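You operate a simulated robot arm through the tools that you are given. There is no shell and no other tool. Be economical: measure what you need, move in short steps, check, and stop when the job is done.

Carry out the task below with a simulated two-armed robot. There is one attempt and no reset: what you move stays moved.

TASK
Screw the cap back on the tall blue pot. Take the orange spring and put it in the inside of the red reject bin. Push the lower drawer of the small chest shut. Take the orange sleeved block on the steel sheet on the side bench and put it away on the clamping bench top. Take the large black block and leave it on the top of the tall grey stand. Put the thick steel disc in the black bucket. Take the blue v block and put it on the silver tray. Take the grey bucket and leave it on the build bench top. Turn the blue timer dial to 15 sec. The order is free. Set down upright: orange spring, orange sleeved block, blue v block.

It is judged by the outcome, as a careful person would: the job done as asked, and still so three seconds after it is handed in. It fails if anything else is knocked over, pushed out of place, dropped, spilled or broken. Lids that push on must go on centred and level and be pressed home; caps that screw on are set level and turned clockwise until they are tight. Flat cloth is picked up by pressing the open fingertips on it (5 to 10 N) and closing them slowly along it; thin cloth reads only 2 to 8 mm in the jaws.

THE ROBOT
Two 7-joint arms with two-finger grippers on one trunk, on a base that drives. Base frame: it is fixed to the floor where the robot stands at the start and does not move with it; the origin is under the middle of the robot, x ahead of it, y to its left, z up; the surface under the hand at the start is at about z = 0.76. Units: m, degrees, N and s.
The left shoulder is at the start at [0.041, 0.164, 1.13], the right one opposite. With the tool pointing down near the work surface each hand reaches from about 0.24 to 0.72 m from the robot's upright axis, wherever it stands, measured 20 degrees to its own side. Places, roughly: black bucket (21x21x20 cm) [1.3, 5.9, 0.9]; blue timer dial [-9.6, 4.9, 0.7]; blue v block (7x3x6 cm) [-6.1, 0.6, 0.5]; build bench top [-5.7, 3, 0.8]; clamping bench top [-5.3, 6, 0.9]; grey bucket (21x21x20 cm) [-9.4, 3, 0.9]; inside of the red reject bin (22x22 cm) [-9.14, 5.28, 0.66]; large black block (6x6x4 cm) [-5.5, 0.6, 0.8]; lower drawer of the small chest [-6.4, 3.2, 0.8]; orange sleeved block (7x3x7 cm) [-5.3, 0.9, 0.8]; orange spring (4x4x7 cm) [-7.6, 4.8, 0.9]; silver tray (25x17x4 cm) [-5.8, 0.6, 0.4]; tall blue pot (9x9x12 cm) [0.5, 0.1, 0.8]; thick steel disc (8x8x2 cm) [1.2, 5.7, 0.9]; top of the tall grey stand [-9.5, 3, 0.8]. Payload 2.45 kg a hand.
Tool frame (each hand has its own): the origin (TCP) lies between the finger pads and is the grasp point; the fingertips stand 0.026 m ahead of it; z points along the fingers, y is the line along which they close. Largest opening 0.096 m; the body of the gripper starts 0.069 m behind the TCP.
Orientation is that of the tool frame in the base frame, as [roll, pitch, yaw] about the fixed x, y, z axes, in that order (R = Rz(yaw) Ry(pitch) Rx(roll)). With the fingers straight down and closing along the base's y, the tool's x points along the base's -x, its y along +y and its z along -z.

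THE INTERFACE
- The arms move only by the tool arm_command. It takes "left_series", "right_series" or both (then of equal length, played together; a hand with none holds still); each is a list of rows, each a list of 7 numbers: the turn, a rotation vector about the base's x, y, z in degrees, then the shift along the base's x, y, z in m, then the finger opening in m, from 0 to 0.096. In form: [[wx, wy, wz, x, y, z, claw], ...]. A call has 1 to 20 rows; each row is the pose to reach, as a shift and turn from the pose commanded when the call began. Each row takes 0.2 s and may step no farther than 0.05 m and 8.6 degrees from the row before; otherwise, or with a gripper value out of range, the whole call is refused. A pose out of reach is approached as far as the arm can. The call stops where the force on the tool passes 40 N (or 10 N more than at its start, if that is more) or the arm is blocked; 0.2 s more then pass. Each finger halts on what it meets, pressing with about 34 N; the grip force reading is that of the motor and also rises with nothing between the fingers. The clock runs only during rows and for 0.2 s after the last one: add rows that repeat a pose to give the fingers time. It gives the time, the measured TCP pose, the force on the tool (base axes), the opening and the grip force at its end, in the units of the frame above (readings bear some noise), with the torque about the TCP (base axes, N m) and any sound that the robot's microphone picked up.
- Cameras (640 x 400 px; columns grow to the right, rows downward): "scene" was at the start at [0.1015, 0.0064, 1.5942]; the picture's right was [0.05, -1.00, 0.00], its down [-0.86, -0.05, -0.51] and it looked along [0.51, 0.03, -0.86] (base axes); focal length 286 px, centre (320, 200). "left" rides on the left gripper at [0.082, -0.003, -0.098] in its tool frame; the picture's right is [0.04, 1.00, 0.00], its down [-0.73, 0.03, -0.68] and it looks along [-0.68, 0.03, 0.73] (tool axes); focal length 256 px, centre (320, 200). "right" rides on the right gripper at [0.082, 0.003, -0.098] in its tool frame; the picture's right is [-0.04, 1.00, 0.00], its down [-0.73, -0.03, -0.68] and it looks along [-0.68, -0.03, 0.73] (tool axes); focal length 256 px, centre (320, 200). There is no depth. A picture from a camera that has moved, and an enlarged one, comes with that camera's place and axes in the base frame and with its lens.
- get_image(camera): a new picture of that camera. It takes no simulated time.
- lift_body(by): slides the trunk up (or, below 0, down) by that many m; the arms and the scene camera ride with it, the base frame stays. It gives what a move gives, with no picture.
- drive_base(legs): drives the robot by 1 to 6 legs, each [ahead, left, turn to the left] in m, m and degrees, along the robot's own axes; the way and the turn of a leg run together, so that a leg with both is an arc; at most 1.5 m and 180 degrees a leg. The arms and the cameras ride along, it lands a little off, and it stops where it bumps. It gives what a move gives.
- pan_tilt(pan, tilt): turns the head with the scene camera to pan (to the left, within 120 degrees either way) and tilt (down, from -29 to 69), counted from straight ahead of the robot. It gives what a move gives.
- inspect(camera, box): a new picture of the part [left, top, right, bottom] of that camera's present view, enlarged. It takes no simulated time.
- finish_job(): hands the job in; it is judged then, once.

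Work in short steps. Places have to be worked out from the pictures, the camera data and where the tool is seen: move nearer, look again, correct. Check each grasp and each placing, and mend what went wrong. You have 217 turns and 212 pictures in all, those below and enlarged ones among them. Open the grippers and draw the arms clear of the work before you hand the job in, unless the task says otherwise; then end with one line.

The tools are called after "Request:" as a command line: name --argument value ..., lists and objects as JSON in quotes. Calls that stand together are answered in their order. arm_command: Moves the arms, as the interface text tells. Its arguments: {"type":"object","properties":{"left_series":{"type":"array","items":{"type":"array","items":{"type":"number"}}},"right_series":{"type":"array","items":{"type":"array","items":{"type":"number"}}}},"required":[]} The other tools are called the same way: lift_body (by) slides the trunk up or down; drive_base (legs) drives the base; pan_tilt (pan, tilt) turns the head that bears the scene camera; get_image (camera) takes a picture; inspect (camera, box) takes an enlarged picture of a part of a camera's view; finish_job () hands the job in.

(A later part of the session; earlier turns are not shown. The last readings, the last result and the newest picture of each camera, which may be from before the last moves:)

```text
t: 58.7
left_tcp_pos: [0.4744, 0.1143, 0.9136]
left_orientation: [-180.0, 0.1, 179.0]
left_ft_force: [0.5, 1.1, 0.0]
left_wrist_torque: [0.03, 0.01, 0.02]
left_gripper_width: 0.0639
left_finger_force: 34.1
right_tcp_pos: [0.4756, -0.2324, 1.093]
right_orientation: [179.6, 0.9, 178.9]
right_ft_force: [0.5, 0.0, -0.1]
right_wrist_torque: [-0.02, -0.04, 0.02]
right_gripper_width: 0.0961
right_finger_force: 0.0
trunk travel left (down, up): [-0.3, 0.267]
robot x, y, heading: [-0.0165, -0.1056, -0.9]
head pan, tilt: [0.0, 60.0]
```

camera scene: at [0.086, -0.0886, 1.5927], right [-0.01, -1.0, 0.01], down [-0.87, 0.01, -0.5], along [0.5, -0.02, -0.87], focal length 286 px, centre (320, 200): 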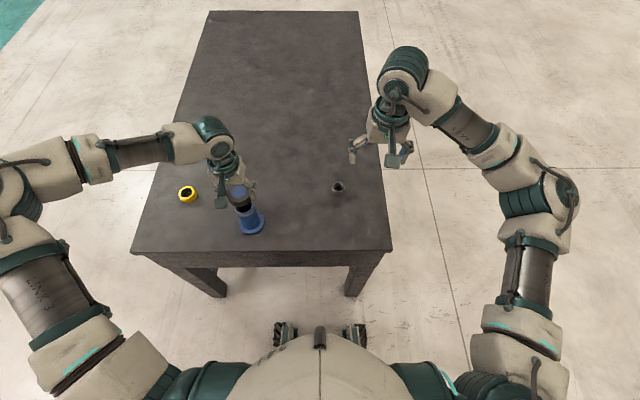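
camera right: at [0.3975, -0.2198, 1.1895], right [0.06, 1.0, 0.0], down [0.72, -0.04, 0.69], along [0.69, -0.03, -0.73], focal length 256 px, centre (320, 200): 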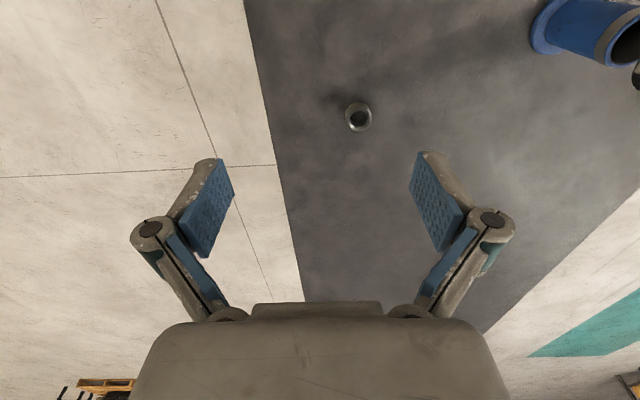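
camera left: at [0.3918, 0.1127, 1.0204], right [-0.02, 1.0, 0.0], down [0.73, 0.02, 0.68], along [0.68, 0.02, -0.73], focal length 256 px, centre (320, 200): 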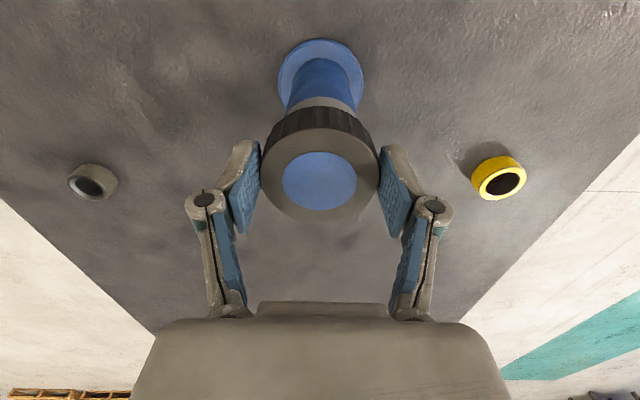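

No contact yet, so I'll continue down in 2 mm steps.

Request:
arm_command --left_series '[[0, 0, 0, 0, 0.001, -0.002, 0.05], [0, 0, 0, 0, 0.001, -0.004, 0.05], [0, 0, 0, 0, 0.001, -0.006, 0.05], [0, 0, 0, 0, 0.001, -0.008, 0.05]]'

Request:
inspect --camera "scene" --box '[210, 170, 310, 240]'

```text
t: 59.7
left_tcp_pos: [0.4746, 0.1167, 0.9058]
left_orientation: [180.0, 0.0, 179.1]
left_ft_force: [0.2, 0.8, 0.5]
left_wrist_torque: [-0.03, -0.03, 0.0]
left_gripper_width: 0.0638
left_finger_force: 33.8
right_tcp_pos: [0.4755, -0.2331, 1.0932]
right_orientation: [179.7, 0.9, 178.8]
right_ft_force: [-0.1, 0.3, -0.1]
right_wrist_torque: [-0.02, 0.0, -0.02]
right_gripper_width: 0.0961
right_finger_force: 0.0
trunk travel left (down, up): [-0.3, 0.267]
robot x, y, heading: [-0.0146, -0.105, -0.8]
head pan, tilt: [0.0, 60.0]
```

```text
5.71 times, centred on (260, 205) of scene
camera zoom: at [0.0853, -0.107, 1.5928], right [-0.02, -1.0, 0.0], down [-0.87, 0.01, -0.5], along [0.5, -0.01, -0.87], focal length 1636 px, centre (663, 171)
```

zoom: 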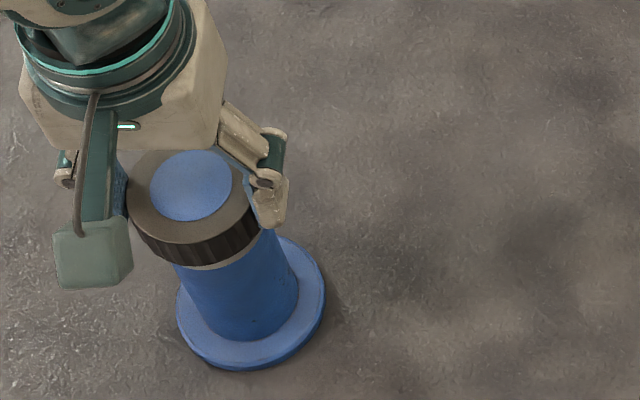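

The cap is sliding over the silver band without force. I'll keep going down.

Request:
arm_command --left_series '[[0, 0, 0, 0, 0, -0.002, 0.05], [0, 0, 0, 0, 0, -0.004, 0.05], [0, 0, 0, 0, 0, -0.006, 0.05], [0, 0, 0, 0, 0, -0.008, 0.05]]'

Request:
inspect --camera "scene" --box '[210, 170, 310, 240]'

```text
t: 60.7
left_tcp_pos: [0.4744, 0.1153, 0.898]
left_orientation: [180.0, 0.0, 179.1]
left_ft_force: [0.4, -0.1, -0.2]
left_wrist_torque: [0.0, 0.01, -0.01]
left_gripper_width: 0.0637
left_finger_force: 34.3
right_tcp_pos: [0.4757, -0.2328, 1.094]
right_orientation: [179.6, 0.8, 178.9]
right_ft_force: [0.6, 0.2, 0.2]
right_wrist_torque: [-0.02, -0.03, -0.01]
right_gripper_width: 0.0959
right_finger_force: 0.0
trunk travel left (down, up): [-0.3, 0.267]
robot x, y, heading: [-0.017, -0.1069, -0.9]
head pan, tilt: [0.0, 60.0]
```

```text
5.71 times, centred on (260, 205) of scene
camera zoom: at [0.0853, -0.1071, 1.5928], right [-0.02, -1.0, 0.0], down [-0.87, 0.01, -0.5], along [0.5, -0.01, -0.87], focal length 1636 px, centre (663, 171)
```

zoom: 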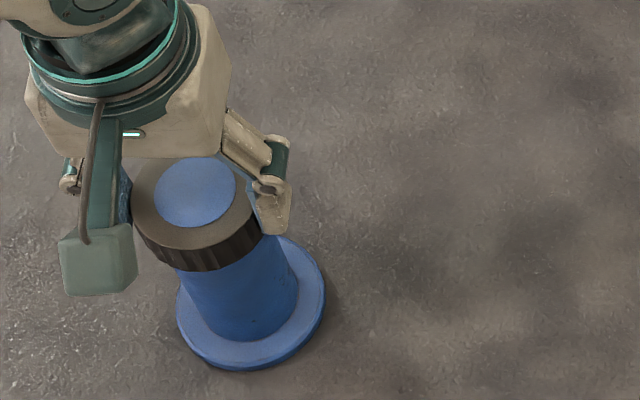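

Still no force, so I'll keep going down.

Request:
arm_command --left_series '[[0, 0, 0, 0, 0.0, -0.002, 0.05], [0, 0, 0, 0, 0, -0.004, 0.05], [0, 0, 0, 0, 0, -0.006, 0.05], [0, 0, 0, 0, 0, -0.008, 0.05], [0, 0, 0, 0, 0, -0.01, 0.05]]'

Request:
inspect --camera "scene" --box '[210, 170, 310, 240]'

Request:
get_image --camera "left"

```text
t: 61.9
left_tcp_pos: [0.4726, 0.1166, 0.8906]
left_orientation: [-180.0, 0.4, 179.2]
left_ft_force: [-3.1, 6.9, 30.3]
left_wrist_torque: [0.26, 0.14, 0.01]
left_gripper_width: 0.0637
left_finger_force: 33.9
right_tcp_pos: [0.4733, -0.2327, 1.0954]
right_orientation: [179.6, 0.9, 178.8]
right_ft_force: [0.2, 1.1, 0.0]
right_wrist_torque: [0.04, 0.01, 0.01]
right_gripper_width: 0.096
right_finger_force: 0.0
trunk travel left (down, up): [-0.3, 0.267]
robot x, y, heading: [-0.0146, -0.1014, -1.2]
head pan, tilt: [0.0, 60.0]
```

```text
5.71 times, centred on (260, 205) of scene
camera zoom: at [0.0791, -0.107, 1.5938], right [-0.02, -1.0, 0.0], down [-0.87, 0.01, -0.5], along [0.5, -0.01, -0.87], focal length 1636 px, centre (663, 171)
```

zoom: 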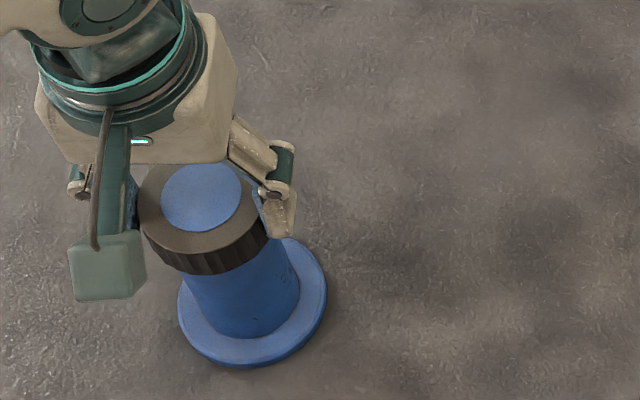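

```text
178 pictures are left
camera left: at [0.3928, 0.1137, 0.9882], right [-0.03, 1.0, 0.0], down [0.73, 0.02, 0.68], along [0.68, 0.02, -0.73], focal length 256 px, centre (320, 200)
```

left: 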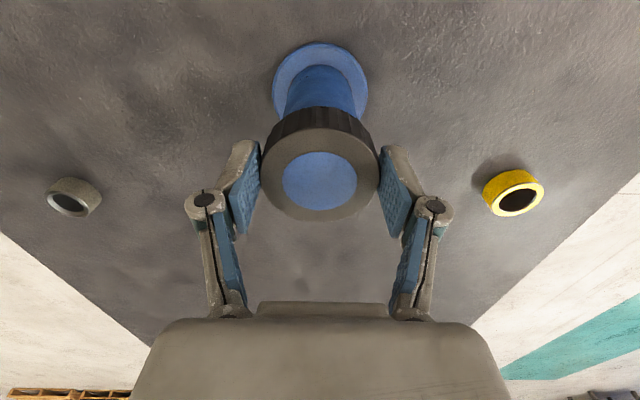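

Contact at z≈0.891 with 30 N. I'll ease off slightly and turn clockwise, watching the force and torque.

Request:
arm_command --left_series '[[0, 0, 0, 0, 0.001, 0.002, 0.05], [0, 0, -8, 0, 0.001, 0.002, 0.05], [0, 0, -16, 0, 0.001, 0.002, 0.05], [0, 0, -24, 0, 0.001, 0.0015, 0.05], [0, 0, -32, 0, 0.001, 0.0015, 0.05], [0, 0, -40, 0, 0.001, 0.001, 0.05]]'

Request:
get_image --camera "left"

Request:
inspect --camera "scene" --box '[210, 170, 310, 240]'

```text
t: 63.3
left_tcp_pos: [0.4749, 0.1185, 0.891]
left_orientation: [179.9, 0.3, 139.0]
left_ft_force: [7.9, 11.2, 31.8]
left_wrist_torque: [0.4, -0.32, 0.07]
left_gripper_width: 0.0639
left_finger_force: 33.9
right_tcp_pos: [0.474, -0.232, 1.095]
right_orientation: [179.7, 0.9, 178.9]
right_ft_force: [0.3, 1.0, 0.3]
right_wrist_torque: [-0.01, 0.0, -0.02]
right_gripper_width: 0.096
right_finger_force: 0.1
trunk travel left (down, up): [-0.3, 0.267]
robot x, y, heading: [-0.017, -0.1046, -0.7]
head pan, tilt: [0.0, 60.0]
```

```text
177 pictures are left
camera left: at [0.4121, 0.1698, 0.9872], right [0.63, 0.78, 0.0], down [0.57, -0.46, 0.68], along [0.53, -0.43, -0.73], focal length 256 px, centre (320, 200)
```

left: 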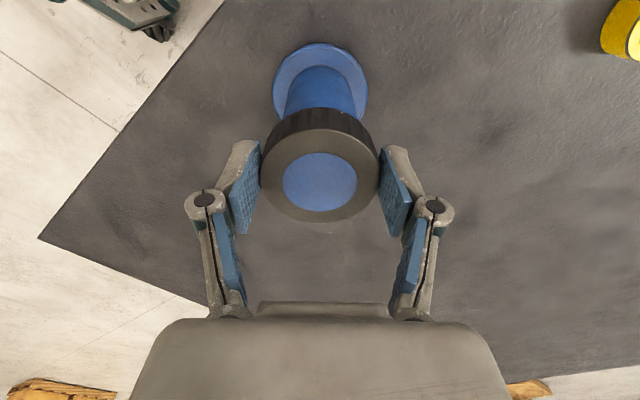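

```text
5.71 times, centred on (260, 205) of scene
camera zoom: at [0.0817, -0.1051, 1.5933], right [-0.02, -1.0, 0.0], down [-0.87, 0.01, -0.5], along [0.5, -0.01, -0.87], focal length 1636 px, centre (663, 171)
```

zoom: 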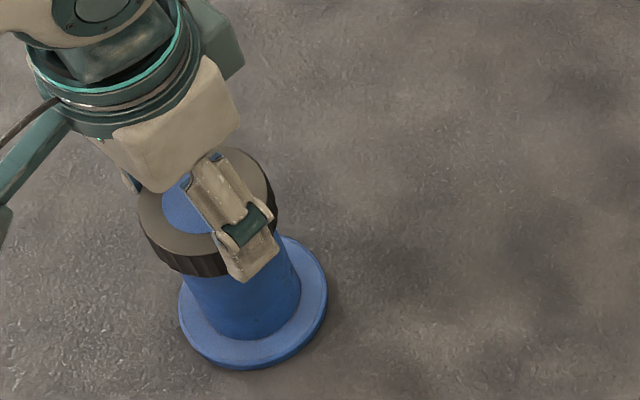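

The side force points +x/+y, so the cap is off by a millimetre or so. I'll shift that way, ease the pressure and keep turning.

Request:
arm_command --left_series '[[0, 0, 0, 0.001, 0.0015, 0.002, 0.05], [0, 0, -8, 0.0015, 0.002, 0.002, 0.05], [0, 0, -16, 0.0015, 0.002, 0.002, 0.05], [0, 0, -24, 0.0015, 0.002, 0.0015, 0.05], [0, 0, -32, 0.0015, 0.002, 0.0015, 0.05], [0, 0, -40, 0.0015, 0.002, 0.001, 0.05]]'

```text
t: 64.7
left_tcp_pos: [0.4752, 0.1189, 0.8891]
left_orientation: [-179.8, 0.0, 99.0]
left_ft_force: [2.2, -1.6, 5.8]
left_wrist_torque: [-0.04, 0.05, 0.0]
left_gripper_width: 0.0639
left_finger_force: 34.5
right_tcp_pos: [0.4752, -0.2327, 1.0945]
right_orientation: [179.6, 0.9, 178.8]
right_ft_force: [0.1, -0.4, 0.0]
right_wrist_torque: [0.03, 0.02, -0.02]
right_gripper_width: 0.0959
right_finger_force: 0.0
trunk travel left (down, up): [-0.3, 0.267]
robot x, y, heading: [-0.0169, -0.1046, -1.1]
head pan, tilt: [0.0, 60.0]
```

The force has dropped and the cap is lower, so it's engaging. I'll continue turning with a slight downward bias.

Request:
arm_command --left_series '[[0, 0, -8, 0, 0, -0.0005, 0.05], [0, 0, -16, 0, 0, -0.001, 0.05], [0, 0, -24, 0, 0, -0.001, 0.05], [0, 0, -32, 0, 0, -0.0015, 0.05], [0, 0, -40, 0, 0, -0.0015, 0.05], [0, 0, -48, 0, 0, -0.002, 0.05], [0, 0, -56, 0, 0, -0.002, 0.05]]'

```text
t: 66.3
left_tcp_pos: [0.4762, 0.1176, 0.8887]
left_orientation: [-180.0, 0.2, 43.0]
left_ft_force: [-2.2, -4.3, 10.4]
left_wrist_torque: [-0.08, 0.17, 0.03]
left_gripper_width: 0.0638
left_finger_force: 34.1
right_tcp_pos: [0.4743, -0.2346, 1.0941]
right_orientation: [179.5, 0.9, 178.9]
right_ft_force: [-0.3, 0.2, 0.0]
right_wrist_torque: [-0.02, -0.01, -0.02]
right_gripper_width: 0.0961
right_finger_force: 0.2
trunk travel left (down, up): [-0.3, 0.267]
robot x, y, heading: [-0.0167, -0.1082, -0.9]
head pan, tilt: [0.0, 60.0]
```

Still turning freely. I'll go on to see how far the wrist can go.

Request:
arm_command --left_series '[[0, 0, -8, 0, 0, 0, 0.05], [0, 0, -16, 0, 0, 0, 0.05], [0, 0, -24, 0, 0, -0.0005, 0.05], [0, 0, -32, 0, 0, -0.0005, 0.05], [0, 0, -40, 0, 0, -0.001, 0.05], [0, 0, -48, 0, 0, -0.001, 0.05], [0, 0, -56, 0, 0, -0.001, 0.05]]'

Request:
inspect --camera "scene" --box '[210, 170, 310, 240]'

```text
t: 67.9
left_tcp_pos: [0.4741, 0.116, 0.8885]
left_orientation: [-180.0, 0.1, -13.0]
left_ft_force: [-2.2, -4.8, 15.9]
left_wrist_torque: [-0.24, 0.02, 0.07]
left_gripper_width: 0.064
left_finger_force: 34.0
right_tcp_pos: [0.4736, -0.2351, 1.0937]
right_orientation: [179.4, 1.0, 178.8]
right_ft_force: [0.6, 0.6, 0.0]
right_wrist_torque: [0.0, 0.01, 0.05]
right_gripper_width: 0.0959
right_finger_force: 0.2
trunk travel left (down, up): [-0.3, 0.267]
robot x, y, heading: [-0.014, -0.1058, -1.2]
head pan, tilt: [0.0, 60.0]
```

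```text
5.71 times, centred on (260, 205) of scene
camera zoom: at [0.082, -0.1107, 1.5932], right [-0.02, -1.0, 0.0], down [-0.87, 0.02, -0.5], along [0.5, -0.01, -0.87], focal length 1636 px, centre (663, 171)
```

zoom: 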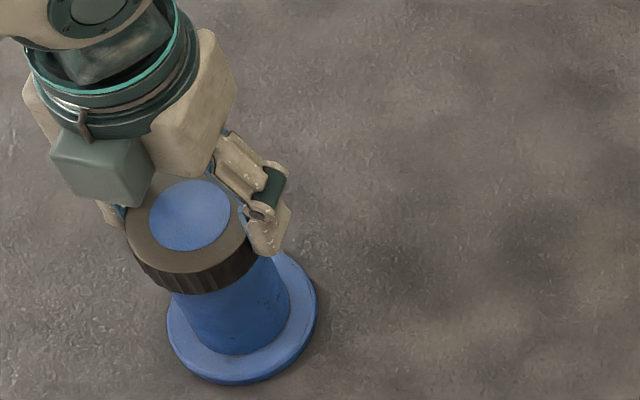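

About 190° turned so far with low torque. I'll continue to see whether it tightens or the wrist runs out.

Request:
arm_command --left_series '[[0, 0, -8, 0, 0.0005, 0.0005, 0.05], [0, 0, -16, 0, 0.0005, 0.0005, 0.05], [0, 0, -24, 0, 0.0005, 0.0005, 0.05], [0, 0, -32, 0, 0.0005, 0, 0.05], [0, 0, -40, 0, 0.0005, 0, 0.05], [0, 0, -48, 0, 0.0005, 0, 0.05], [0, 0, -56, 0, 0.0005, 0, 0.05]]'

Request:
inspect --camera "scene" --box '[210, 170, 310, 240]'

```text
t: 69.5
left_tcp_pos: [0.4021, 0.0624, 0.8631]
left_orientation: [-178.7, 0.5, -67.7]
left_ft_force: [1.8, 4.6, 12.6]
left_wrist_torque: [0.21, 0.12, 0.03]
left_gripper_width: 0.0635
left_finger_force: 17.5
left hand out of reach, approached as far as the arm can: row 5, 6, 7
right_tcp_pos: [0.4741, -0.2345, 1.0927]
right_orientation: [179.4, 0.9, 178.8]
right_ft_force: [-0.3, 0.0, -0.3]
right_wrist_torque: [-0.01, 0.01, 0.01]
right_gripper_width: 0.0959
right_finger_force: 0.1
trunk travel left (down, up): [-0.3, 0.267]
robot x, y, heading: [-0.0212, -0.1083, -1.0]
head pan, tilt: [0.0, 60.0]
```

```text
5.71 times, centred on (260, 205) of scene
camera zoom: at [0.083, -0.1099, 1.5928], right [-0.02, -1.0, 0.0], down [-0.87, 0.02, -0.5], along [0.5, -0.01, -0.87], focal length 1636 px, centre (663, 171)
```

zoom: 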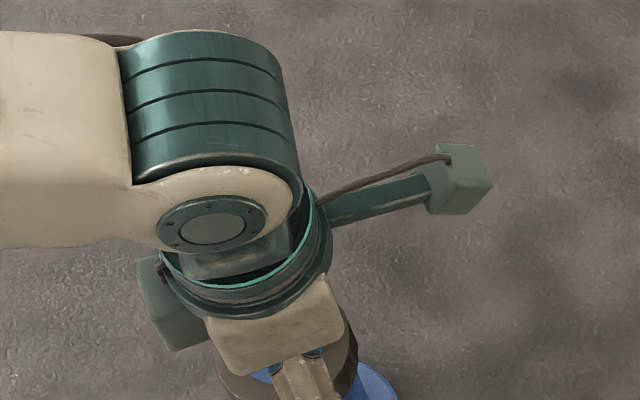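

The arm hit its limit and pulled the hand sideways. I'll check what happened to the pot.

Request:
get_image --camera "scene"

Request:
get_image --camera "left"

Request:
get_image --camera "right"

```text
173 pictures are left
camera scene: at [0.083, -0.1099, 1.5928], right [-0.02, -1.0, 0.0], down [-0.87, 0.02, -0.5], along [0.5, -0.01, -0.87], focal length 286 px, centre (320, 200)
```

scene: 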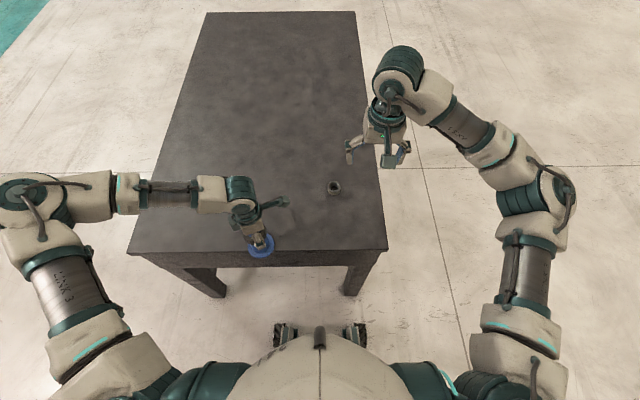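

```text
172 pictures are left
camera left: at [0.4355, -0.0143, 0.9602], right [-0.91, -0.41, -0.02], down [-0.32, 0.66, 0.69], along [-0.27, 0.63, -0.73], focal length 256 px, centre (320, 200)
```

left: 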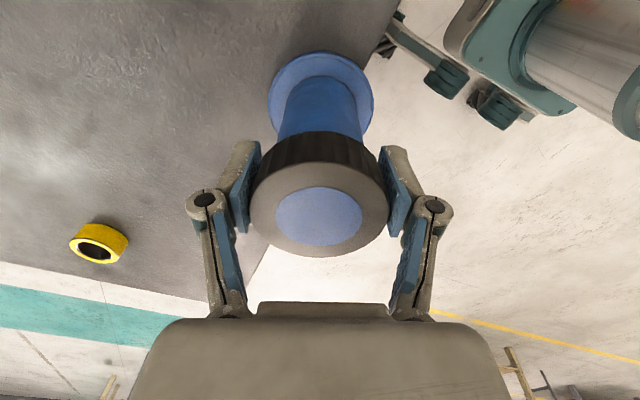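

```text
171 pictures are left
camera right: at [0.3929, -0.2299, 1.1903], right [0.06, 1.0, 0.01], down [0.72, -0.05, 0.69], along [0.69, -0.03, -0.72], focal length 256 px, centre (320, 200)
```

right: 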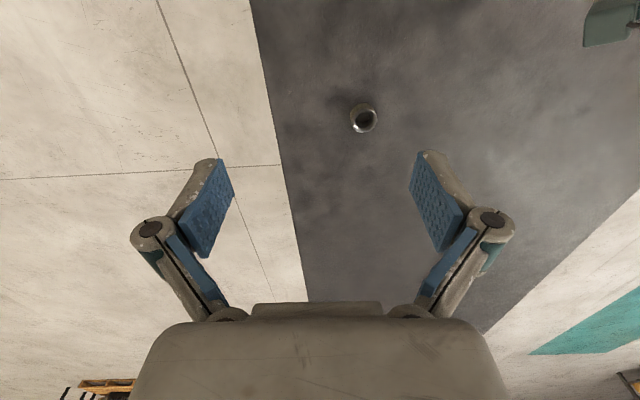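

The pot is still upright but got dragged towards the near edge, near (0.40, 0.06). I'll back the rotation off gently and watch how the hand returns.

Request:
arm_command --left_series '[[0, 0, 2, 0, 0, 0, 0.05], [0, 0, 4, 0, 0, 0, 0.05], [0, 0, 6, 0, 0, 0, 0.05]]'

Request:
get_image --camera "left"

```text
t: 70.3
left_tcp_pos: [0.4044, 0.0615, 0.8642]
left_orientation: [179.9, 0.3, -62.8]
left_ft_force: [0.7, 1.2, -1.7]
left_wrist_torque: [0.22, -0.1, 0.03]
left_gripper_width: 0.0626
left_finger_force: 33.9
right_tcp_pos: [0.4754, -0.2334, 1.0932]
right_orientation: [179.6, 0.7, 178.9]
right_ft_force: [-0.5, 0.6, -0.9]
right_wrist_torque: [0.02, -0.01, -0.03]
right_gripper_width: 0.0956
right_finger_force: 0.0
trunk travel left (down, up): [-0.3, 0.267]
robot x, y, heading: [-0.016, -0.1062, -0.8]
head pan, tilt: [0.0, 60.0]
```

```text
170 pictures are left
camera left: at [0.446, -0.0095, 0.962], right [-0.87, -0.49, 0.0], down [-0.36, 0.64, 0.68], along [-0.34, 0.59, -0.73], focal length 256 px, centre (320, 200)
```

left: 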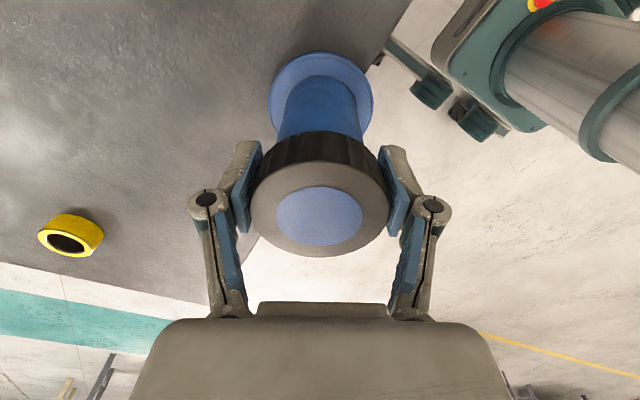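

The hand now commands from its measured pose and the force is near zero. I'll slide the pot back slowly away from the edge, unwinding the wrist as I go.

Request:
arm_command --left_series '[[0, 0, 4, 0.005, 0.004, 0.0, 0.05], [0, 0, 8, 0.01, 0.008, 0.0, 0.05], [0, 0, 12, 0.015, 0.012, 0, 0.05], [0, 0, 16, 0.02, 0.016, 0, 0.05], [0, 0, 20, 0.025, 0.02, 0, 0.05], [0, 0, 24, 0.03, 0.024, 0, 0.05]]'

Request:
get_image --camera "left"

Request:
get_image --camera "scene"

```text
t: 71.7
left_tcp_pos: [0.436, 0.0856, 0.8658]
left_orientation: [179.9, 0.1, -38.8]
left_ft_force: [0.4, -0.8, -4.1]
left_wrist_torque: [-0.03, -0.03, -0.01]
left_gripper_width: 0.0623
left_finger_force: 33.8
right_tcp_pos: [0.4758, -0.2334, 1.0947]
right_orientation: [179.7, 0.8, 178.9]
right_ft_force: [-0.2, -0.7, 0.3]
right_wrist_torque: [0.02, 0.02, 0.02]
right_gripper_width: 0.0961
right_finger_force: 0.1
trunk travel left (down, up): [-0.3, 0.267]
robot x, y, heading: [-0.0202, -0.0991, -0.9]
head pan, tilt: [0.0, 60.0]
```

```text
169 pictures are left
camera left: at [0.5034, 0.0368, 0.9634], right [-0.6, -0.8, 0.0], down [-0.59, 0.44, 0.68], along [-0.55, 0.4, -0.73], focal length 256 px, centre (320, 200)
```

left: 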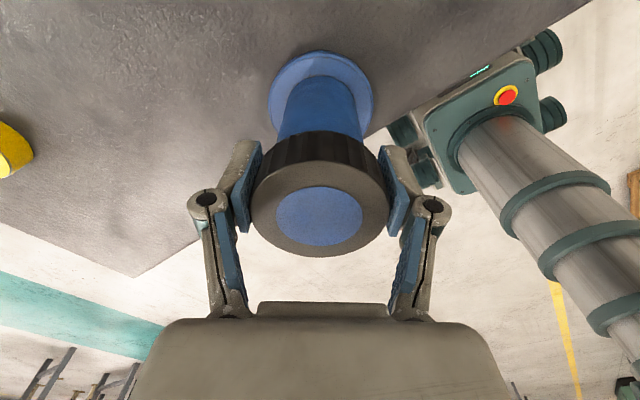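

```text
168 pictures are left
camera scene: at [0.086, -0.1068, 1.5927], right [-0.02, -1.0, 0.0], down [-0.87, 0.01, -0.5], along [0.5, -0.01, -0.87], focal length 286 px, centre (320, 200)
```

scene: 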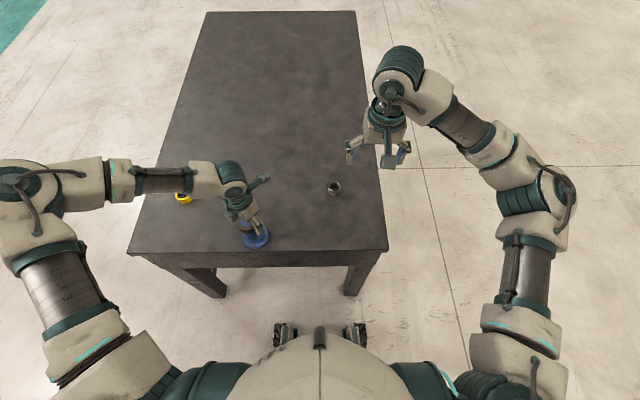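

The pot is sliding back upright with the hand. I'll continue to its original place.

Request:
arm_command --left_series '[[0, 0, 4, 0.006, 0.005, 0.0, 0.05], [0, 0, 8, 0.012, 0.01, 0.0, 0.05], [0, 0, 12, 0.018, 0.015, 0, 0.05], [0, 0, 16, 0.024, 0.02, 0, 0.05], [0, 0, 20, 0.03, 0.025, 0, 0.05], [0, 0, 26, 0.038, 0.03, -0.001, 0.05], [0, 0, 26, 0.038, 0.03, -0.001, 0.096], [0, 0, 26, 0.038, 0.03, -0.001, 0.096], [0, 0, 26, 0.038, 0.03, -0.001, 0.096]]'

Request:
get_image --camera "left"

Request:
inspect --camera "scene" --box '[210, 170, 310, 240]'

```text
t: 73.7
left_tcp_pos: [0.4744, 0.1156, 0.8628]
left_orientation: [179.9, 0.2, -13.0]
left_ft_force: [0.0, -0.3, 0.2]
left_wrist_torque: [0.03, 0.0, -0.05]
left_gripper_width: 0.0961
left_finger_force: 0.1
right_tcp_pos: [0.4747, -0.233, 1.093]
right_orientation: [179.6, 0.8, 178.9]
right_ft_force: [0.5, 0.2, -0.6]
right_wrist_torque: [0.0, 0.0, 0.01]
right_gripper_width: 0.0964
right_finger_force: 0.0
trunk travel left (down, up): [-0.3, 0.267]
robot x, y, heading: [-0.0185, -0.1039, -0.9]
head pan, tilt: [0.0, 60.0]
```

```text
167 pictures are left
camera left: at [0.5551, 0.1017, 0.9613], right [-0.18, -0.98, 0.0], down [-0.72, 0.14, 0.68], along [-0.67, 0.12, -0.73], focal length 256 px, centre (320, 200)
```

left: 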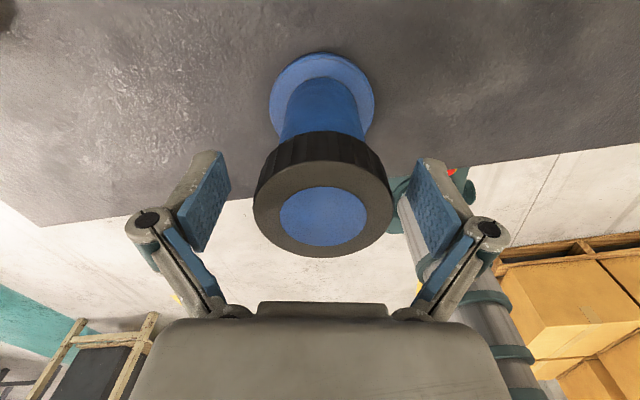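

```text
5.71 times, centred on (260, 205) of scene
camera zoom: at [0.0854, -0.107, 1.5928], right [-0.02, -1.0, 0.0], down [-0.87, 0.01, -0.5], along [0.5, -0.01, -0.87], focal length 1636 px, centre (663, 171)
```

zoom: 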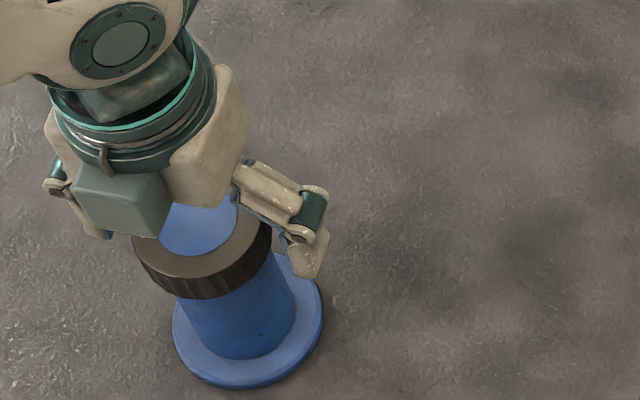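

Everything's restored and the pot is upright. With the fingers open I'll raise slightly and unwind the wrist to regrip.

Request:
arm_command --left_series '[[0, 0, 0, 0, 0, 0.018, 0.096], [0, 0, 8.2, 0, 0, 0.018, 0.096], [0, 0, 16.4, 0, 0, 0.018, 0.096], [0, 0, 24.6, 0, 0, 0.018, 0.096], [0, 0, 32.8, 0, 0, 0.018, 0.096], [0, 0, 41, 0, 0, 0.018, 0.096], [0, 0, 49.2, 0, 0, 0.018, 0.096], [0, 0, 57.4, 0, 0, 0.018, 0.096], [0, 0, 65.6, 0, 0, 0.018, 0.096], [0, 0, 73.8, 0, 0, 0.018, 0.096], [0, 0, 82, 0, 0, 0.018, 0.096], [0, 0, 90.2, 0, 0, 0.018, 0.096], [0, 0, 98.4, 0, 0, 0.018, 0.096], [0, 0, 106.6, 0, 0, 0.018, 0.096], [0, 0, 114.8, 0, 0, 0.018, 0.096], [0, 0, 123, 0, 0, 0.018, 0.096], [0, 0, 131.2, 0, 0, 0.018, 0.096], [0, 0, 139.4, 0, 0, 0.018, 0.096], [0, 0, 147.6, 0, 0, 0.018, 0.096], [0, 0, 155.8, 0, 0, 0.018, 0.096]]'

Request:
get_image --camera "left"

Request:
inspect --camera "scene" --box '[210, 170, 310, 240]'

```text
t: 77.9
left_tcp_pos: [0.4744, 0.1137, 0.882]
left_orientation: [-180.0, 0.1, 143.1]
left_ft_force: [0.8, 0.7, -0.6]
left_wrist_torque: [0.02, -0.02, 0.02]
left_gripper_width: 0.0959
left_finger_force: 0.1
right_tcp_pos: [0.4753, -0.2336, 1.0934]
right_orientation: [179.6, 0.9, 178.9]
right_ft_force: [-0.3, -0.2, -0.3]
right_wrist_torque: [-0.01, -0.01, -0.05]
right_gripper_width: 0.0959
right_finger_force: 0.1
trunk travel left (down, up): [-0.3, 0.267]
robot x, y, heading: [-0.0179, -0.1062, -1.0]
head pan, tilt: [0.0, 60.0]
```

```text
165 pictures are left
camera left: at [0.4075, 0.1609, 0.9794], right [0.57, 0.82, 0.0], down [0.6, -0.42, 0.68], along [0.56, -0.39, -0.73], focal length 256 px, centre (320, 200)
```

left: 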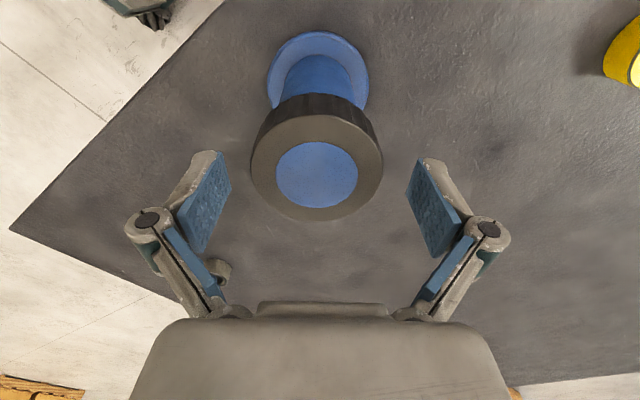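

```text
5.71 times, centred on (260, 205) of scene
camera zoom: at [0.0852, -0.1072, 1.5928], right [-0.02, -1.0, 0.0], down [-0.87, 0.01, -0.5], along [0.5, -0.01, -0.87], focal length 1636 px, centre (663, 171)
```

zoom: 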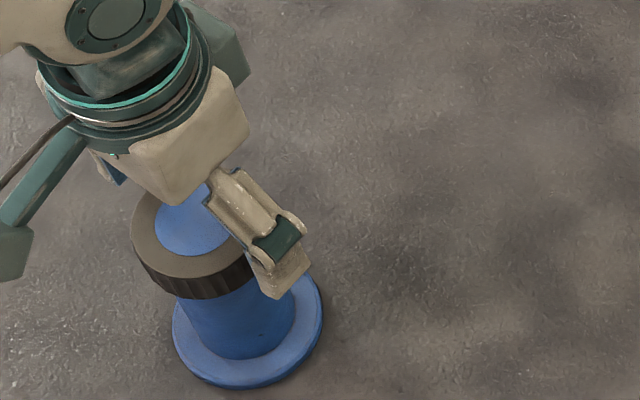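

The cap is level and centred between the fingers. I'll grip and turn clockwise through the wrist's safe range with a light downward press.

Request:
arm_command --left_series '[[0, 0, 0, 0, 0, 0, 0.07], [0, 0, 0, 0, 0, 0, 0.05], [0, 0, 0, 0, 0, 0, 0.05], [0, 0, -8, 0, 0, -0.0005, 0.05], [0, 0, -16, 0, 0, -0.0005, 0.05], [0, 0, -24, 0, 0, -0.001, 0.05], [0, 0, -32, 0, 0, -0.001, 0.05], [0, 0, -40, 0, 0, -0.001, 0.05], [0, 0, -48, 0, 0, -0.001, 0.05], [0, 0, -56, 0, 0, -0.0015, 0.05], [0, 0, -64, 0, 0, -0.0015, 0.05], [0, 0, -72, 0, 0, -0.0015, 0.05]]'

Request:
arm_command --left_series '[[0, 0, -8, 0, 0, 0, 0.05], [0, 0, -16, 0, 0, 0, 0.05], [0, 0, -24, 0, 0, -0.0005, 0.05], [0, 0, -32, 0, 0, -0.0005, 0.05], [0, 0, -40, 0, 0, -0.0005, 0.05], [0, 0, -48, 0, 0, -0.0005, 0.05], [0, 0, -56, 0, 0, -0.0005, 0.05], [0, 0, -64, 0, 0, -0.001, 0.05], [0, 0, -72, 0, 0, -0.001, 0.05]]'

Request:
inspect --camera "scene" --box '[210, 170, 310, 240]'

```text
t: 80.5
left_tcp_pos: [0.4728, 0.1154, 0.881]
left_orientation: [180.0, 0.1, 70.9]
left_ft_force: [-3.5, 1.1, 10.9]
left_wrist_torque: [0.11, 0.04, 0.07]
left_gripper_width: 0.0634
left_finger_force: 33.9
right_tcp_pos: [0.4744, -0.2331, 1.0947]
right_orientation: [179.6, 1.0, 178.9]
right_ft_force: [0.3, 0.4, 0.0]
right_wrist_torque: [0.01, -0.02, -0.02]
right_gripper_width: 0.0959
right_finger_force: 0.0
trunk travel left (down, up): [-0.3, 0.267]
robot x, y, heading: [-0.0153, -0.1051, -1.2]
head pan, tilt: [0.0, 60.0]
```

```text
t: 82.5
left_tcp_pos: [0.4732, 0.1144, 0.8792]
left_orientation: [180.0, 0.1, -1.1]
left_ft_force: [0.1, 0.6, 22.0]
left_wrist_torque: [-0.01, -0.05, 0.36]
left_gripper_width: 0.0638
left_finger_force: 34.2
right_tcp_pos: [0.4746, -0.2344, 1.0949]
right_orientation: [179.5, 1.0, 178.9]
right_ft_force: [-0.6, 0.4, -0.4]
right_wrist_torque: [0.01, -0.02, -0.02]
right_gripper_width: 0.0959
right_finger_force: 0.0
trunk travel left (down, up): [-0.3, 0.267]
robot x, y, heading: [-0.0163, -0.107, -1.0]
head pan, tilt: [0.0, 60.0]
```

```text
5.71 times, centred on (260, 205) of scene
camera zoom: at [0.0814, -0.1087, 1.5933], right [-0.02, -1.0, 0.0], down [-0.87, 0.01, -0.5], along [0.5, -0.01, -0.87], focal length 1636 px, centre (663, 171)
```

zoom: 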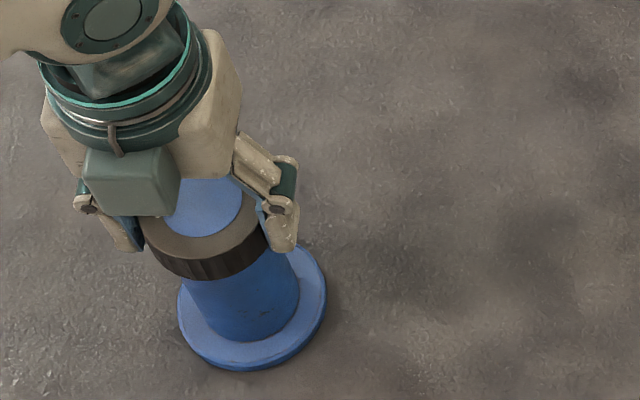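

The torque has risen to 0.36 N·m, so it's tightening. I'll turn a few more degrees to confirm it's home.

Request:
arm_command --left_series '[[0, 0, -4, 0, 0, 0, 0.05], [0, 0, -8, 0, 0, 0, 0.05], [0, 0, -12, 0, 0, 0, 0.05], [0, 0, -16, 0, 0, 0, 0.05]]'

```text
t: 83.5
left_tcp_pos: [0.4735, 0.1149, 0.8791]
left_orientation: [-180.0, 0.3, -17.1]
left_ft_force: [-0.2, 1.0, 13.3]
left_wrist_torque: [0.01, -0.1, 0.22]
left_gripper_width: 0.0634
left_finger_force: 33.4
right_tcp_pos: [0.4739, -0.2335, 1.0932]
right_orientation: [179.7, 0.9, 178.9]
right_ft_force: [-0.4, 0.2, 0.2]
right_wrist_torque: [-0.01, 0.0, 0.0]
right_gripper_width: 0.0962
right_finger_force: 0.1
trunk travel left (down, up): [-0.3, 0.267]
robot x, y, heading: [-0.0133, -0.1051, -1.2]
head pan, tilt: [0.0, 60.0]
```

Torque now follows the press force, which means the whole pot is slipping and the cap is locked. I'll do one more regrip with a firmer press to be sure.

Request:
arm_command --left_series '[[0, 0, 0, 0, 0, 0.001, 0.08], [0, 0, 0, 0, 0, 0.001, 0.096], [0, 0, 8, 0, 0, 0.001, 0.096], [0, 0, 16, 0, 0, 0.001, 0.096], [0, 0, 24, 0, 0, 0.001, 0.096], [0, 0, 32, 0, 0, 0.001, 0.096], [0, 0, 40, 0, 0, 0.001, 0.096], [0, 0, 48, 0, 0, 0.001, 0.096], [0, 0, 56, 0, 0, 0.001, 0.096], [0, 0, 64, 0, 0, 0.001, 0.07], [0, 0, 64, 0, 0, 0.001, 0.05], [0, 0, 64, 0, 0, 0, 0.05], [0, 0, 64, 0, 0, -0.003, 0.05], [0, 0, 58, 0, 0, -0.004, 0.05], [0, 0, 50, 0, 0, -0.004, 0.05], [0, 0, 42, 0, 0, -0.004, 0.05], [0, 0, 34, 0, 0, -0.004, 0.05]]'

Request:
inspect --camera "scene" --box '[210, 170, 310, 240]'

```text
t: 87.1
left_tcp_pos: [0.4719, 0.1151, 0.8757]
left_orientation: [180.0, 0.1, 16.8]
left_ft_force: [-0.4, 1.0, 20.8]
left_wrist_torque: [0.11, -0.08, 0.33]
left_gripper_width: 0.0628
left_finger_force: 34.2
right_tcp_pos: [0.4741, -0.2344, 1.0931]
right_orientation: [179.5, 0.8, 178.8]
right_ft_force: [0.0, 0.6, -0.7]
right_wrist_torque: [0.02, 0.04, 0.01]
right_gripper_width: 0.0959
right_finger_force: 0.0
trunk travel left (down, up): [-0.3, 0.267]
robot x, y, heading: [-0.0144, -0.1088, -1.0]
head pan, tilt: [0.0, 60.0]
```

```text
5.71 times, centred on (260, 205) of scene
camera zoom: at [0.0818, -0.1087, 1.5932], right [-0.02, -1.0, 0.0], down [-0.87, 0.01, -0.5], along [0.5, -0.01, -0.87], focal length 1636 px, centre (663, 171)
```

zoom: 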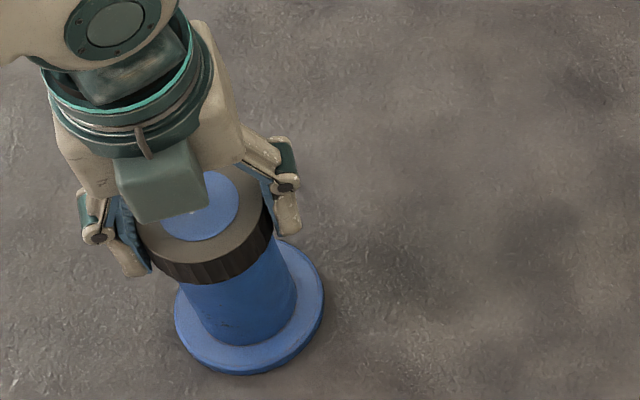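

The pot's surface mark has moved, so the pot is spinning under the locked cap: the cap is tight. I'll release and raise the hand clear.

Request:
arm_command --left_series '[[0, 0, 0, 0, 0, 0.003, 0.07], [0, 0, 0, 0, 0, 0.003, 0.096], [0, 0, 0, 0, 0, 0.003, 0.096], [0, 0, 0, 0, 0, 0.03, 0.096], [0, 0, 0, 0, 0, 0.07, 0.096], [0, 0, 8, 0, 0.02, 0.11, 0.096], [0, 0, 16, 0, 0.04, 0.15, 0.096], [0, 0, 24, 0, 0.06, 0.19, 0.096], [0, 0, 32, 0, 0.08, 0.19, 0.096], [0, 0, 40, 0, 0.1, 0.19, 0.096], [0, 0, 48, 0, 0.1, 0.19, 0.096], [0, 0, 56, 0, 0.1, 0.19, 0.096], [0, 0, 64, 0, 0.1, 0.19, 0.096], [0, 0, 72, 0, 0.1, 0.19, 0.096], [0, 0, 80, 0, 0.1, 0.19, 0.096]]'

Request:
arm_command --left_series '[[0, 0, 8, 0, 0, 0, 0.096], [0, 0, 16, 0, 0, 0, 0.096], [0, 0, 24, 0, 0, 0, 0.096], [0, 0, 32, 0, 0, 0, 0.096], [0, 0, 40, 0, 0, 0, 0.096], [0, 0, 48, 0, 0, 0, 0.096], [0, 0, 56, 0, 0, 0, 0.096], [0, 0, 64, 0, 0, 0, 0.096], [0, 0, 72, 0, 0, 0, 0.096], [0, 0, 80, 0, 0, 0, 0.096]]'

Request:
inspect --camera "scene" --box '[150, 160, 360, 260]'

```text
t: 90.3
left_tcp_pos: [0.4742, 0.2158, 1.0647]
left_orientation: [-180.0, 0.2, 97.0]
left_ft_force: [0.0, 0.4, 0.5]
left_wrist_torque: [0.0, 0.04, -0.04]
left_gripper_width: 0.096
left_finger_force: 0.1
right_tcp_pos: [0.4742, -0.2332, 1.0934]
right_orientation: [179.6, 0.8, 178.8]
right_ft_force: [0.1, -0.1, -0.2]
right_wrist_torque: [-0.01, 0.0, 0.03]
right_gripper_width: 0.0957
right_finger_force: 0.1
trunk travel left (down, up): [-0.3, 0.267]
robot x, y, heading: [-0.0149, -0.109, -1.0]
head pan, tilt: [0.0, 60.0]
```

```text
t: 92.5
left_tcp_pos: [0.474, 0.217, 1.0657]
left_orientation: [179.9, 0.1, 177.1]
left_ft_force: [-1.1, 0.3, -1.2]
left_wrist_torque: [-0.01, 0.0, 0.02]
left_gripper_width: 0.0958
left_finger_force: 0.0
right_tcp_pos: [0.4744, -0.2329, 1.0934]
right_orientation: [179.6, 0.9, 178.8]
right_ft_force: [-0.4, -0.1, 0.1]
right_wrist_torque: [0.04, 0.01, -0.01]
right_gripper_width: 0.0961
right_finger_force: 0.1
trunk travel left (down, up): [-0.3, 0.267]
robot x, y, heading: [-0.0157, -0.1075, -1.1]
head pan, tilt: [0.0, 60.0]
```

```text
3.05 times, centred on (255, 210) of scene
camera zoom: at [0.0847, -0.1063, 1.5929], right [-0.02, -1.0, 0.0], down [-0.87, 0.01, -0.5], along [0.5, -0.01, -0.87], focal length 873 px, centre (518, 170)
```

zoom: 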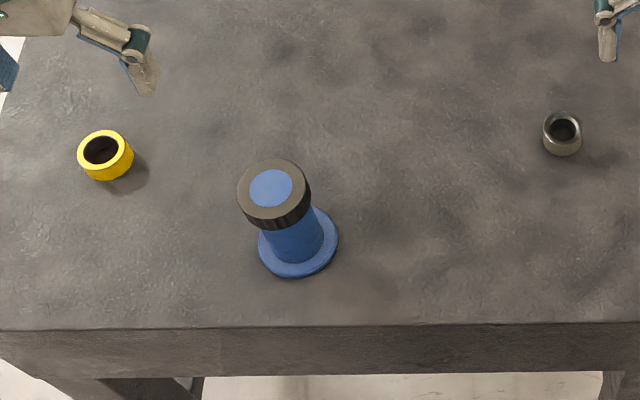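

The pot is capped and upright. Next is the disc and black bucket near (1.2, 5.8): I'll back off, turn and drive partway to look.

Request:
drive_base --legs '[[-0.35, 0, 0], [0, 0, 91], [1.5, 0, 0], [1.3, 0, 0]]'

Request:
pan_tilt --pan -15 --tilt 20

Request:
get_image --camera "scene"

```text
t: 111.8
left_tcp_pos: [-0.6037, 3.1998, 1.0664]
left_orientation: [-179.9, 0.0, -96.2]
left_ft_force: [0.3, 0.3, -0.6]
left_wrist_torque: [0.03, -0.01, -0.01]
left_gripper_width: 0.0961
left_finger_force: 0.1
right_tcp_pos: [-0.1546, 3.1765, 1.0949]
right_orientation: [179.6, 1.0, -94.2]
right_ft_force: [0.3, 0.0, -0.6]
right_wrist_torque: [-0.01, 0.02, 0.0]
right_gripper_width: 0.0961
right_finger_force: 0.0
trunk travel left (down, up): [-0.3, 0.267]
robot x, y, heading: [-0.307, 2.6945, 85.9]
head pan, tilt: [0.0, 60.0]
```

```text
t: 112.9
left_tcp_pos: [-0.6025, 3.1988, 1.0676]
left_orientation: [-180.0, 0.2, -96.2]
left_ft_force: [0.3, 0.4, 0.1]
left_wrist_torque: [0.0, 0.0, 0.0]
left_gripper_width: 0.0959
left_finger_force: 0.1
right_tcp_pos: [-0.1544, 3.1749, 1.096]
right_orientation: [179.6, 1.0, -94.2]
right_ft_force: [0.1, 0.7, 0.8]
right_wrist_torque: [-0.03, 0.01, -0.01]
right_gripper_width: 0.0962
right_finger_force: 0.1
trunk travel left (down, up): [-0.3, 0.267]
robot x, y, heading: [-0.3101, 2.6935, 86.2]
head pan, tilt: [-15.0, 20.0]
```

```text
160 pictures are left
camera scene: at [-0.2779, 2.8175, 1.6508], right [0.95, -0.33, 0.0], down [-0.11, -0.33, -0.94], along [0.31, 0.89, -0.35], focal length 286 px, centre (320, 200)
```

scene: 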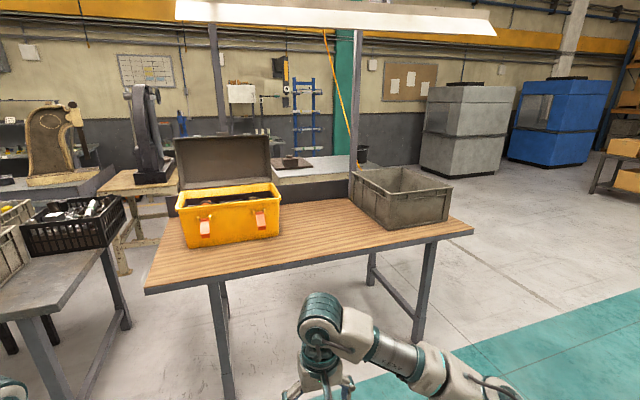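

The bucket appears on a far bench behind the toolbox bench. I'll strafe to the right to look past the end of that bench.

Request:
drive_base --legs '[[0, -1.3, 0], [0, -1.2, 4]]'

Request:
pan_tilt --pan 10 --tilt 20

Request:
get_image --camera "scene"

```text
t: 125.2
left_tcp_pos: [1.8589, 3.1409, 1.0697]
left_orientation: [179.8, 0.2, -88.7]
left_ft_force: [0.8, 0.1, 0.1]
left_wrist_torque: [0.01, 0.0, 0.01]
left_gripper_width: 0.0958
left_finger_force: 0.0
right_tcp_pos: [2.3074, 3.1754, 1.0954]
right_orientation: [179.2, 1.0, -86.8]
right_ft_force: [-0.2, 0.3, 0.0]
right_wrist_torque: [0.02, 0.02, -0.03]
right_gripper_width: 0.0961
right_finger_force: 0.1
trunk travel left (down, up): [-0.3, 0.267]
robot x, y, heading: [2.2153, 2.6827, 93.2]
head pan, tilt: [-15.0, 20.0]
```

```text
t: 126.1
left_tcp_pos: [1.8589, 3.1375, 1.0698]
left_orientation: [179.9, 0.4, -88.8]
left_ft_force: [-1.3, 0.5, 0.4]
left_wrist_torque: [0.0, 0.0, 0.02]
left_gripper_width: 0.096
left_finger_force: 0.0
right_tcp_pos: [2.3055, 3.1722, 1.0966]
right_orientation: [179.6, 1.2, -86.8]
right_ft_force: [-0.4, 0.6, 0.5]
right_wrist_torque: [0.03, 0.06, 0.01]
right_gripper_width: 0.096
right_finger_force: 0.0
trunk travel left (down, up): [-0.3, 0.267]
robot x, y, heading: [2.2121, 2.6812, 93.5]
head pan, tilt: [10.0, 20.0]
```

```text
159 pictures are left
camera scene: at [2.1903, 2.8053, 1.651], right [0.97, 0.23, 0.0], down [0.08, -0.34, -0.94], along [-0.22, 0.91, -0.35], focal length 286 px, centre (320, 200)
```

scene: 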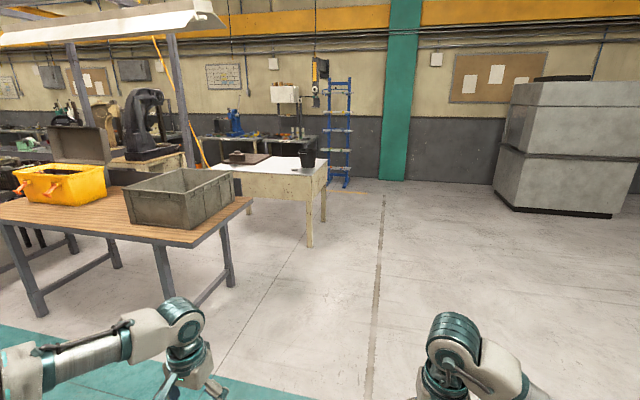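

The bucket stands on the right end of a white table near (1.25, 6.0). I'll approach that end, facing along −x.

Request:
drive_base --legs '[[0, 0, -3.5], [1.5, 0, 0], [1.5, 0, 0], [0, 0, 90]]'

Request:
pan_tilt --pan 0 --tilt 40

Request:
get_image --camera "scene"

```text
t: 145.0
left_tcp_pos: [1.8862, 5.4509, 1.0691]
left_orientation: [-180.0, 0.4, -8.7]
left_ft_force: [0.3, 0.8, -0.6]
left_wrist_torque: [-0.01, -0.02, 0.0]
left_gripper_width: 0.0957
left_finger_force: 0.2
right_tcp_pos: [1.9267, 5.8967, 1.0968]
right_orientation: [179.6, 1.2, -6.6]
right_ft_force: [0.5, -1.1, 0.1]
right_wrist_torque: [0.03, 0.0, -0.03]
right_gripper_width: 0.0959
right_finger_force: 0.0
trunk travel left (down, up): [-0.3, 0.267]
robot x, y, heading: [2.3977, 5.7255, 173.5]
head pan, tilt: [10.0, 20.0]
```

```text
t: 145.8
left_tcp_pos: [1.8884, 5.4505, 1.072]
left_orientation: [180.0, 0.6, -8.7]
left_ft_force: [-0.9, -0.6, 0.1]
left_wrist_torque: [-0.01, 0.05, -0.01]
left_gripper_width: 0.0962
left_finger_force: 0.1
right_tcp_pos: [1.9314, 5.8964, 1.0987]
right_orientation: [179.6, 1.3, -6.7]
right_ft_force: [0.6, -0.5, -0.8]
right_wrist_torque: [-0.02, 0.01, -0.03]
right_gripper_width: 0.096
right_finger_force: 0.0
trunk travel left (down, up): [-0.3, 0.267]
robot x, y, heading: [2.3977, 5.728, 173.2]
head pan, tilt: [0.0, 40.0]
```

```text
158 pictures are left
camera scene: at [2.2762, 5.7351, 1.6196], right [0.11, 0.99, 0.0], down [0.64, -0.07, -0.76], along [-0.76, 0.09, -0.65], focal length 286 px, centre (320, 200)
```

scene: 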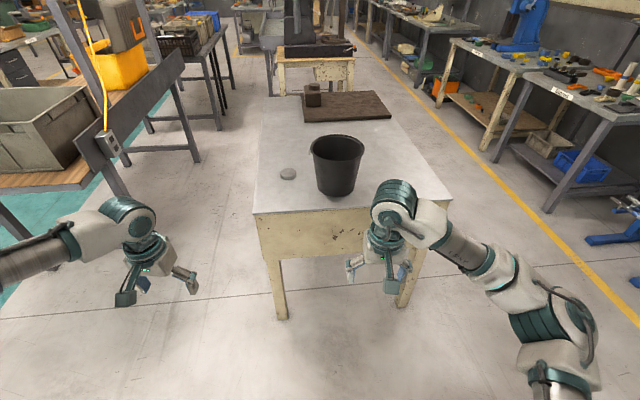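

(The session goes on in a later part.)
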